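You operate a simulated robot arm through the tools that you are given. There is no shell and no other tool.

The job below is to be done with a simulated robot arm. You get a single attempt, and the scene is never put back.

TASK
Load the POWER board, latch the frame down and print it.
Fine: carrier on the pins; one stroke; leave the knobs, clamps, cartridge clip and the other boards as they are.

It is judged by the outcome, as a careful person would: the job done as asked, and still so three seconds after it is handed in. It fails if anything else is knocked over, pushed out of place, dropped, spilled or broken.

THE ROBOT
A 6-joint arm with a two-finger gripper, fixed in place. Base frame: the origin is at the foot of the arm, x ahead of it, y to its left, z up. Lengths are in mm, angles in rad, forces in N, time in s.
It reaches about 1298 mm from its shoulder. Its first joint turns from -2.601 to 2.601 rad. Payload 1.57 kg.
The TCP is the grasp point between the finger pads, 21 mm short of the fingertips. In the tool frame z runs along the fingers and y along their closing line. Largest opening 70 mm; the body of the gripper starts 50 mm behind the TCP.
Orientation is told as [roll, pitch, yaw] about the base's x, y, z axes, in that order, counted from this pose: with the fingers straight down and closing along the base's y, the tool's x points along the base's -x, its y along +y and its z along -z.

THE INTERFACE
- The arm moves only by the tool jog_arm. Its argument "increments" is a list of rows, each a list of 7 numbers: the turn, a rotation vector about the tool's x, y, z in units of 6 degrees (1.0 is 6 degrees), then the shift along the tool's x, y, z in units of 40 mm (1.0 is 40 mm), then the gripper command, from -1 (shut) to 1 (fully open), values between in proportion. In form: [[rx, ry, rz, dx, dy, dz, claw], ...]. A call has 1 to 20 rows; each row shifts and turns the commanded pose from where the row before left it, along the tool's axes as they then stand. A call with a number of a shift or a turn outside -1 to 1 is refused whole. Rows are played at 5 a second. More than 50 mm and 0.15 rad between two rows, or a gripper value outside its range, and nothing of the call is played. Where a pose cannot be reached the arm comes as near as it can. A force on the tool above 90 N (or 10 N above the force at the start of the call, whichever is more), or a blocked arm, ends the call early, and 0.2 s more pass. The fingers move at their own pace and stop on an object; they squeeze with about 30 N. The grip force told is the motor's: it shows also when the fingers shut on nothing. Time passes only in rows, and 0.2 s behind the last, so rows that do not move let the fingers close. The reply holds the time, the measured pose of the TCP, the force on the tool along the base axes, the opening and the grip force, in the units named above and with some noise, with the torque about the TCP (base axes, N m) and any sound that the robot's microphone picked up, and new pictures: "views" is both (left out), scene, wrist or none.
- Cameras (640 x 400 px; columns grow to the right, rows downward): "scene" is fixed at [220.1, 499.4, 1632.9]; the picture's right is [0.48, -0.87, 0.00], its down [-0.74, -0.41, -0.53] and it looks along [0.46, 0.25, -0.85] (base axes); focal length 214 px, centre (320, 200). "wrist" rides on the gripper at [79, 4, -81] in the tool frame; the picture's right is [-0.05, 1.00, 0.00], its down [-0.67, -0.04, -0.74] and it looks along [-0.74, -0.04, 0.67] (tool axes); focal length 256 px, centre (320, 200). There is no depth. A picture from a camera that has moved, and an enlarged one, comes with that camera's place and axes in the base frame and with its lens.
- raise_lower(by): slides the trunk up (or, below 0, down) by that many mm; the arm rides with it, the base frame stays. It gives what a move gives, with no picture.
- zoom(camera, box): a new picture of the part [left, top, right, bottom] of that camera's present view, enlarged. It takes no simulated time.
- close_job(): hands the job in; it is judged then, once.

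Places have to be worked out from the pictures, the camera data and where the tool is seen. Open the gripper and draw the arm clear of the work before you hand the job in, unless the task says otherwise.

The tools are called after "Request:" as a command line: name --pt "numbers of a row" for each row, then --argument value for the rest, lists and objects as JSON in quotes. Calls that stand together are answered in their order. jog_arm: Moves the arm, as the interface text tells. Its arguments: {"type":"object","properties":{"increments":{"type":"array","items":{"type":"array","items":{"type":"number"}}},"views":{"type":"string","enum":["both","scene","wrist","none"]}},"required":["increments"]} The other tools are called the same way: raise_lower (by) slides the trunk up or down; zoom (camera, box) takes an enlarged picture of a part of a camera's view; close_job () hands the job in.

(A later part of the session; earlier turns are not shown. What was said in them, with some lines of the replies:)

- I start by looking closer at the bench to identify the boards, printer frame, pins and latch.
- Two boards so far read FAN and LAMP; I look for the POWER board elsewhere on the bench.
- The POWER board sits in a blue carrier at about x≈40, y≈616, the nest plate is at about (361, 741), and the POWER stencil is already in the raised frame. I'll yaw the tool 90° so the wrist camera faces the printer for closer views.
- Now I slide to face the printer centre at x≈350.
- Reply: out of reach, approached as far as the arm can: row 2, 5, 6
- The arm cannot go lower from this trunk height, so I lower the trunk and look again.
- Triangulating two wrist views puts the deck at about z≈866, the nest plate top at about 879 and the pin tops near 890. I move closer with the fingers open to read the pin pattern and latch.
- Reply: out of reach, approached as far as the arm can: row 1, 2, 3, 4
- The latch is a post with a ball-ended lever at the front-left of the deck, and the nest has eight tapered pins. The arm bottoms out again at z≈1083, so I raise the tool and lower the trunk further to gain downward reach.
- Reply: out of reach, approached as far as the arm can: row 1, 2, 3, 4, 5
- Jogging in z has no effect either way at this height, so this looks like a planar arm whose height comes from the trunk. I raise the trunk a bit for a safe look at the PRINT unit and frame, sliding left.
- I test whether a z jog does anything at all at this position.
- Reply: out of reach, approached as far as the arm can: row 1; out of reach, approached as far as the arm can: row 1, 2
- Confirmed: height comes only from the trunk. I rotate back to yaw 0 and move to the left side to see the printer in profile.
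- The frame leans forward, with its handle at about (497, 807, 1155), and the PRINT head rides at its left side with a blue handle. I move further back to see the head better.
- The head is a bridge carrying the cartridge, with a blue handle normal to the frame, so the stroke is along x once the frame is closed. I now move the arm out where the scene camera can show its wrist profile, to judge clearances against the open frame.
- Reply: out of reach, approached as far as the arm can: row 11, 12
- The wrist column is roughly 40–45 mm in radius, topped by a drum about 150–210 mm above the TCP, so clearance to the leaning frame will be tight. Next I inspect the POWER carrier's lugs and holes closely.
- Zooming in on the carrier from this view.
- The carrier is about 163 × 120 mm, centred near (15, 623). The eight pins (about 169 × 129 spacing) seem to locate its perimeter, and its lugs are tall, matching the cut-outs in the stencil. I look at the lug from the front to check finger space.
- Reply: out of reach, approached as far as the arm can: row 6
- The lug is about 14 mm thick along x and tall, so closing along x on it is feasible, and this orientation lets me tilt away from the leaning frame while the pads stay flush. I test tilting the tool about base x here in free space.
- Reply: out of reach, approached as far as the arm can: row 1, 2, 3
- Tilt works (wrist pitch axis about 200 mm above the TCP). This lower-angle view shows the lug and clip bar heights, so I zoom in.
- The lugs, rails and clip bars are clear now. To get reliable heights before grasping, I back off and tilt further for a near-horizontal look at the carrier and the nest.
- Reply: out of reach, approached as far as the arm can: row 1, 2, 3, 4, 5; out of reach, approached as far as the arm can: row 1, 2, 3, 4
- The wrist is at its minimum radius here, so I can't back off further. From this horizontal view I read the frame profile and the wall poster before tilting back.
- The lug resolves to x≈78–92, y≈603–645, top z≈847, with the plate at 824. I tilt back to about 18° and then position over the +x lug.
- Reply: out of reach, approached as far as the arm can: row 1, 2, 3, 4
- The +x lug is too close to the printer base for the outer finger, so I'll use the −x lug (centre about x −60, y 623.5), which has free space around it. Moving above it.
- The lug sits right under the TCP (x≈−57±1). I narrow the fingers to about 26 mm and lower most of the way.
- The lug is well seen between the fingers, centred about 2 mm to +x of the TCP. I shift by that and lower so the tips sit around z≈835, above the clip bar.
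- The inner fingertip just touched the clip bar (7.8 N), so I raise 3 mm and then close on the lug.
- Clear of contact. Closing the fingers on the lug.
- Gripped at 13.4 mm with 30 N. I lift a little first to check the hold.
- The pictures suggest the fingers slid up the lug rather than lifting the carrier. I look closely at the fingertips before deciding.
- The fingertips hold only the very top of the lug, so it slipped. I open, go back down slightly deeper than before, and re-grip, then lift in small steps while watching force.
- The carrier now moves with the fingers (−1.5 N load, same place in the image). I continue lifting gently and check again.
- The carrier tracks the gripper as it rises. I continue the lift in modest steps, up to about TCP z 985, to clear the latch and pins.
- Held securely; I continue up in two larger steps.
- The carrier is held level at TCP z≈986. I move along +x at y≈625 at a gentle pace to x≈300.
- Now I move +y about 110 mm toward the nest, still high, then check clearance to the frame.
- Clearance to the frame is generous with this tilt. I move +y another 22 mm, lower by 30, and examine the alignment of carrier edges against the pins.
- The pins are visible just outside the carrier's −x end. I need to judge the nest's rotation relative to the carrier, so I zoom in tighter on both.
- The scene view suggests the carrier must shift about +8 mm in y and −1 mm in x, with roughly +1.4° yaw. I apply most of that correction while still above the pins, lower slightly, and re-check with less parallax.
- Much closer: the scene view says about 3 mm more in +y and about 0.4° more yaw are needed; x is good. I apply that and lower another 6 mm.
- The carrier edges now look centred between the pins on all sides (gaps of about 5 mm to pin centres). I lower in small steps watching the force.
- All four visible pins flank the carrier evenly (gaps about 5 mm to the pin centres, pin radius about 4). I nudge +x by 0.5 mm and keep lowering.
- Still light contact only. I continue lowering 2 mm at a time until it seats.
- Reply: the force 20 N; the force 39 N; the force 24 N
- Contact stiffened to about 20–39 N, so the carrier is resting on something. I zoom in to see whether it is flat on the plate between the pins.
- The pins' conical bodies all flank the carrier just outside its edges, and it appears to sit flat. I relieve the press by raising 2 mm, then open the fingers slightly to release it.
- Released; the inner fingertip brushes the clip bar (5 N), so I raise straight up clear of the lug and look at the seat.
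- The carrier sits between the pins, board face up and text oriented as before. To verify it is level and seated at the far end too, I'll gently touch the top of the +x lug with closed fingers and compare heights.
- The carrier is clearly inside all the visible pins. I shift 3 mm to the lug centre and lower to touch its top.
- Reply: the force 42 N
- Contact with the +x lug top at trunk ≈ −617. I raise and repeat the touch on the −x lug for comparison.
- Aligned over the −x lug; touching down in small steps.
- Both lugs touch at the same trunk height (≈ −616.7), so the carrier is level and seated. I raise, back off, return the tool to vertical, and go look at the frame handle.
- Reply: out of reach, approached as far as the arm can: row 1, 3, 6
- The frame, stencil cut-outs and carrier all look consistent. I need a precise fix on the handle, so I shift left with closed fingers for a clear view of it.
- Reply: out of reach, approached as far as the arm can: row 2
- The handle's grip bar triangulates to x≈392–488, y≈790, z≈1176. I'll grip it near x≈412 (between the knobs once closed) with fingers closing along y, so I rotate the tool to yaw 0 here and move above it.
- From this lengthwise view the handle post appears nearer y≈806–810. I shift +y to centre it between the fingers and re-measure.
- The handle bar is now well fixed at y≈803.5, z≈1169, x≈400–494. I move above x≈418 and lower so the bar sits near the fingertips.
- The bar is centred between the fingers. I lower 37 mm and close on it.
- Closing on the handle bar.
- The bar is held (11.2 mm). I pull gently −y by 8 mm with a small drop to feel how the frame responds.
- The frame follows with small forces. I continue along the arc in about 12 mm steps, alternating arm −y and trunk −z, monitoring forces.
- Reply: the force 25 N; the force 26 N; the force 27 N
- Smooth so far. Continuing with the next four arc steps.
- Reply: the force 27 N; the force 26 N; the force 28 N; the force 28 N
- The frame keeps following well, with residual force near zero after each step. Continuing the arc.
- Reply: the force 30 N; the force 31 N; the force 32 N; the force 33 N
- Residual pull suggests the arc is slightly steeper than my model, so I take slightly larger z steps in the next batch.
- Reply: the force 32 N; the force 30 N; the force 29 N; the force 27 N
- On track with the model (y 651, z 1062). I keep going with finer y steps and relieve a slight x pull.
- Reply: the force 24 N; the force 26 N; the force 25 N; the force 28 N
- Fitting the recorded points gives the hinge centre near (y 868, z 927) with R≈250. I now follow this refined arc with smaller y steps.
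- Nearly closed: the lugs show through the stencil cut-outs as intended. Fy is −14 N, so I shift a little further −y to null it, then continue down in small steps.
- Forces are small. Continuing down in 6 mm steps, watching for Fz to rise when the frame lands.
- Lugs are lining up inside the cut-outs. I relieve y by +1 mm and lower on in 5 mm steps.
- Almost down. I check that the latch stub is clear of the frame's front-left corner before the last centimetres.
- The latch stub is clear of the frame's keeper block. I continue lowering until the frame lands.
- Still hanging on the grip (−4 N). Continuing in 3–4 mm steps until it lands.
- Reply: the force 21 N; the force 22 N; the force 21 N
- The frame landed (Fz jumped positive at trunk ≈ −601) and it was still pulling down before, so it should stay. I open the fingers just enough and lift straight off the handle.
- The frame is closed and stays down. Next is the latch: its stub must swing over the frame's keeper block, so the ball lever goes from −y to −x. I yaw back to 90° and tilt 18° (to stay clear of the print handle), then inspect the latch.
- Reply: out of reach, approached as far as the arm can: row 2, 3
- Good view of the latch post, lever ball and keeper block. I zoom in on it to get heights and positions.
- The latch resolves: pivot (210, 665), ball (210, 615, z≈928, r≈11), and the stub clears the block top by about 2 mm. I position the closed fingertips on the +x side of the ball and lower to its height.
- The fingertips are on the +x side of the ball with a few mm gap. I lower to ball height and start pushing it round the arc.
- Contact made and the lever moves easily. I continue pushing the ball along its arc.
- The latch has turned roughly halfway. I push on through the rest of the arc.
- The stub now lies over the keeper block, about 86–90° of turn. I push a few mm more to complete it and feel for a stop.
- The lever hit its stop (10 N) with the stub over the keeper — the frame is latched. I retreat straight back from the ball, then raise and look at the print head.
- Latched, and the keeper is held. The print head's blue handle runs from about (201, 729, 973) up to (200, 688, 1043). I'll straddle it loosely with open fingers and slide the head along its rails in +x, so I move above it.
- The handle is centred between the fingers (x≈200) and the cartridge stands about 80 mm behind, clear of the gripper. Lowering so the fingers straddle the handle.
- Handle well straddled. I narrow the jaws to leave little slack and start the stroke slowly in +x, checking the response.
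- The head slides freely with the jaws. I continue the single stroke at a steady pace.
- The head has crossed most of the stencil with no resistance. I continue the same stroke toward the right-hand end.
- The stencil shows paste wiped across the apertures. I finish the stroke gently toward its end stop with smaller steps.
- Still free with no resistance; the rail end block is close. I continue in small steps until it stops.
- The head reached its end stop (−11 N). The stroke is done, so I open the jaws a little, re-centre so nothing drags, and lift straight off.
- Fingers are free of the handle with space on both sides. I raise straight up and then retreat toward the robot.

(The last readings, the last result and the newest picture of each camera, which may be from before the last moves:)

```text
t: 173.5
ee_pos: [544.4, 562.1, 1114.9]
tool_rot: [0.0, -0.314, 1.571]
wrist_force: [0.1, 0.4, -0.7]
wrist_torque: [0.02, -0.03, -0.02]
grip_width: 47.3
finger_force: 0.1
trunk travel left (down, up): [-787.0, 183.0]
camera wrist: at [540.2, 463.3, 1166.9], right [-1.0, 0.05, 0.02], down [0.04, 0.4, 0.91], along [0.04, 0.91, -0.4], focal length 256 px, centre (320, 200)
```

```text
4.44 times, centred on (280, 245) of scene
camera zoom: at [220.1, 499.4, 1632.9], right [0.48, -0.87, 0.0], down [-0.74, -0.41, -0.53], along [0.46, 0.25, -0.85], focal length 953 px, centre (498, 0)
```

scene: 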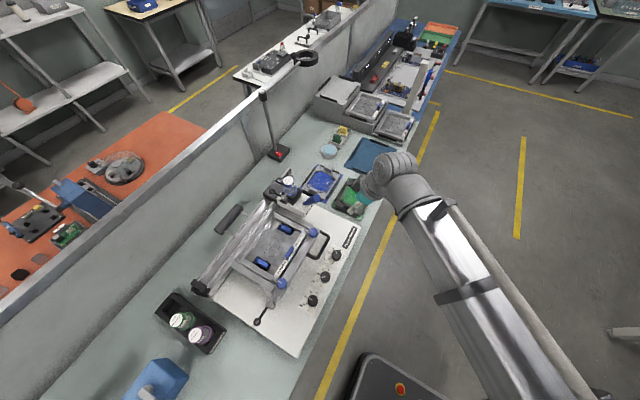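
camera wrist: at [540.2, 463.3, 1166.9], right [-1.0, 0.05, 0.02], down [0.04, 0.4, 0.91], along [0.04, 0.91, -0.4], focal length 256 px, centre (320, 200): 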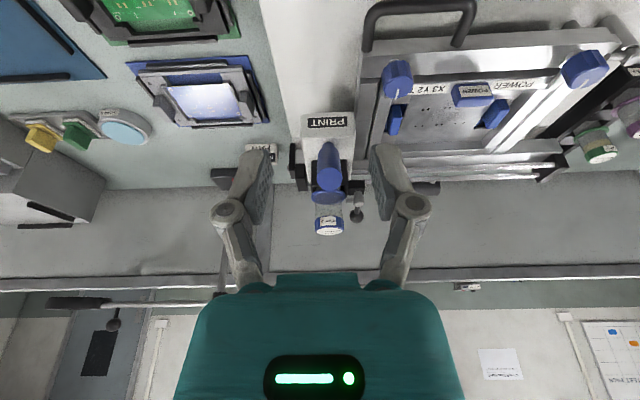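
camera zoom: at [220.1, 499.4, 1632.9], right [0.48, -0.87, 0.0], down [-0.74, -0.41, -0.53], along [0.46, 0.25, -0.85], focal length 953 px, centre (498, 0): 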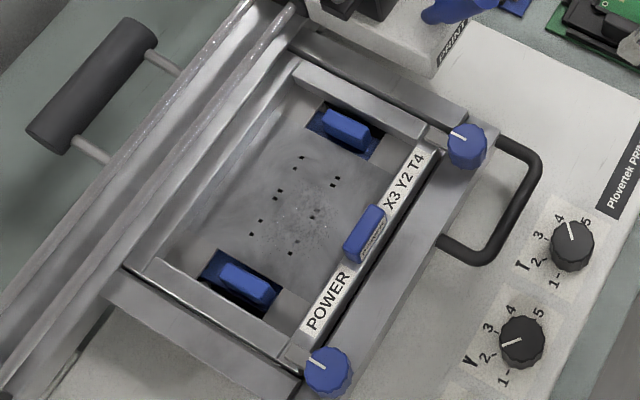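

Everything looks right: latch over the keeper, head at the end of its stroke, paste wiped over the stencil, and the knobs unchanged. I draw the arm clear of the bench, return it upright and open the gripper fully.

Request:
jog_arm --pt "0 0 0 0.9 0 -0.29 1" --pt "0 0 0 0.9 0 -0.29 1" --pt "0 0 0 0.9 0 -0.29 1" --pt "0 0 0 0.9 0 -0.29 1" --pt "0 1 0 0 0 0 1" --pt "0 1 0 0 0 0 1" --pt "0 1 0 0 0 0 1" --views "both"

Request:
zoom --camera "scene" --box '[140, 120, 400, 320]'

Request:
zoom --camera "scene" --box '[300, 130, 420, 230]'

```text
t: 175.1
ee_pos: [545.0, 415.1, 1106.4]
tool_rot: [0.0, 0.002, 1.57]
wrist_force: [0.1, -0.2, 0.0]
wrist_torque: [0.02, -0.01, -0.02]
grip_width: 70.0
finger_force: 0.2
out of reach, approached as far as the arm can: row 5, 6
trunk travel left (down, up): [-787.0, 183.0]
camera wrist: at [541.4, 336.7, 1186.3], right [-1.0, 0.05, 0.0], down [0.04, 0.67, 0.74], along [0.04, 0.74, -0.67], focal length 256 px, centre (320, 200)
```

scene: 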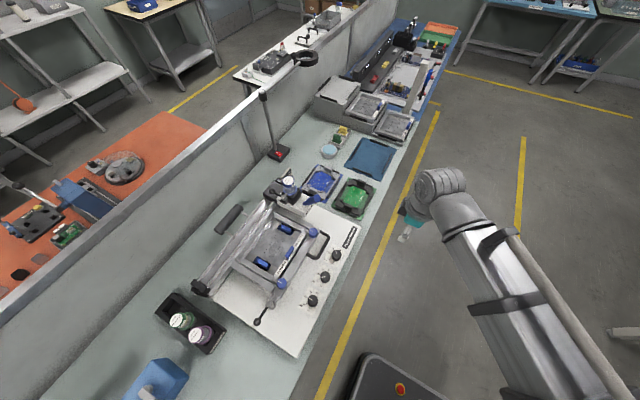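
wrist: 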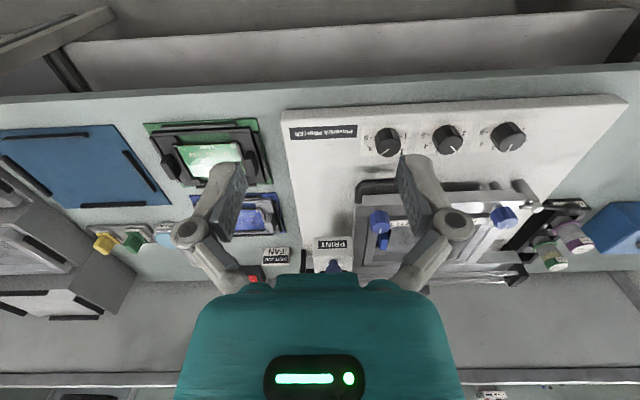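

```text
2.00 times, centred on (270, 220) of scene
camera zoom: at [220.1, 499.4, 1632.9], right [0.48, -0.87, 0.0], down [-0.74, -0.41, -0.53], along [0.46, 0.25, -0.85], focal length 429 px, centre (420, 160)
```

zoom: 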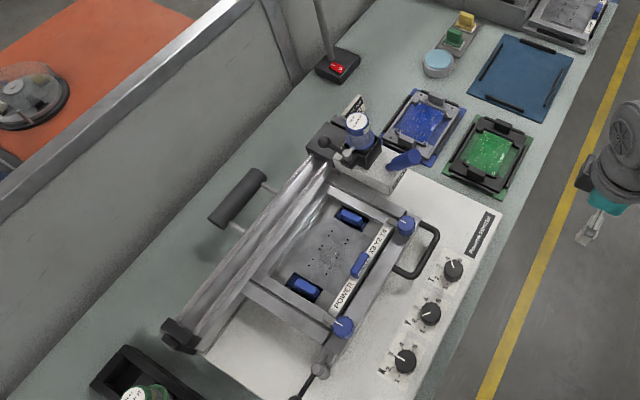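

```text
4.00 times, centred on (360, 180) of scene
camera zoom: at [220.1, 499.4, 1632.9], right [0.48, -0.87, 0.0], down [-0.74, -0.41, -0.53], along [0.46, 0.25, -0.85], focal length 858 px, centre (160, 280)
```

zoom: 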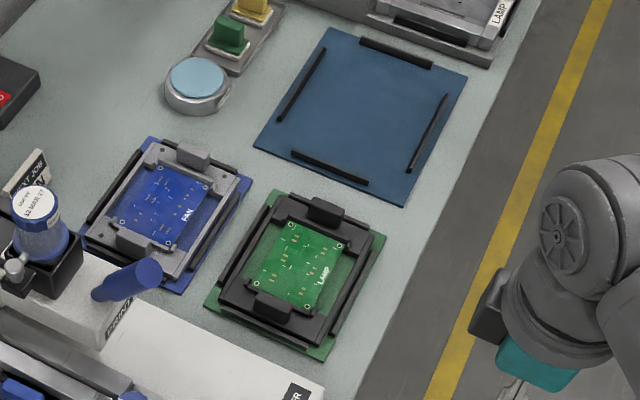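

The POWER carrier is in the nest with its lugs showing through the stencil, the frame is latched, and one stroke has been made. The FAN and LAMP boards, knobs, clamps and cartridge clip are untouched, and the arm is clear with the gripper open. Handing the job in.

Request:
close_job

```text
The job is handed in.
```

I loaded the POWER board, closed and latched the frame, and made one print stroke. The job is handed in, but I haven't seen the printed board, because the frame was left closed and latched.

- **Board:** The POWER carrier sits in the nest between the eight pins. I touched both end lugs and they were at the same height, so it is level. The 3 holes in the carrier don't line up with any of the pins. I took "on the pins" to mean seated between them, and that was my own reading.
- **Slips while handling:** My first grip slid off the carrier's lug, so I gripped it again before lifting. When I let go at the nest, a fingertip brushed the carrier's clip bar and nudged it slightly before the level check.
- **Frame:** I lowered it by its handle and it landed without a drop. I then turned the latch lever to its stop, with the catch over the frame's tab.
- **Print:** I pushed the head left to right once, to its end stop, and left it there. Paste is visible wiped over the stencil openings.
- **Left alone:** I did not touch the knobs, clamps, cartridge clip, or the FAN and LAMP boards. The knobs appear to match the stencil's label, X3 Y2 T4.

The arm is clear of the bench with the gripper open.
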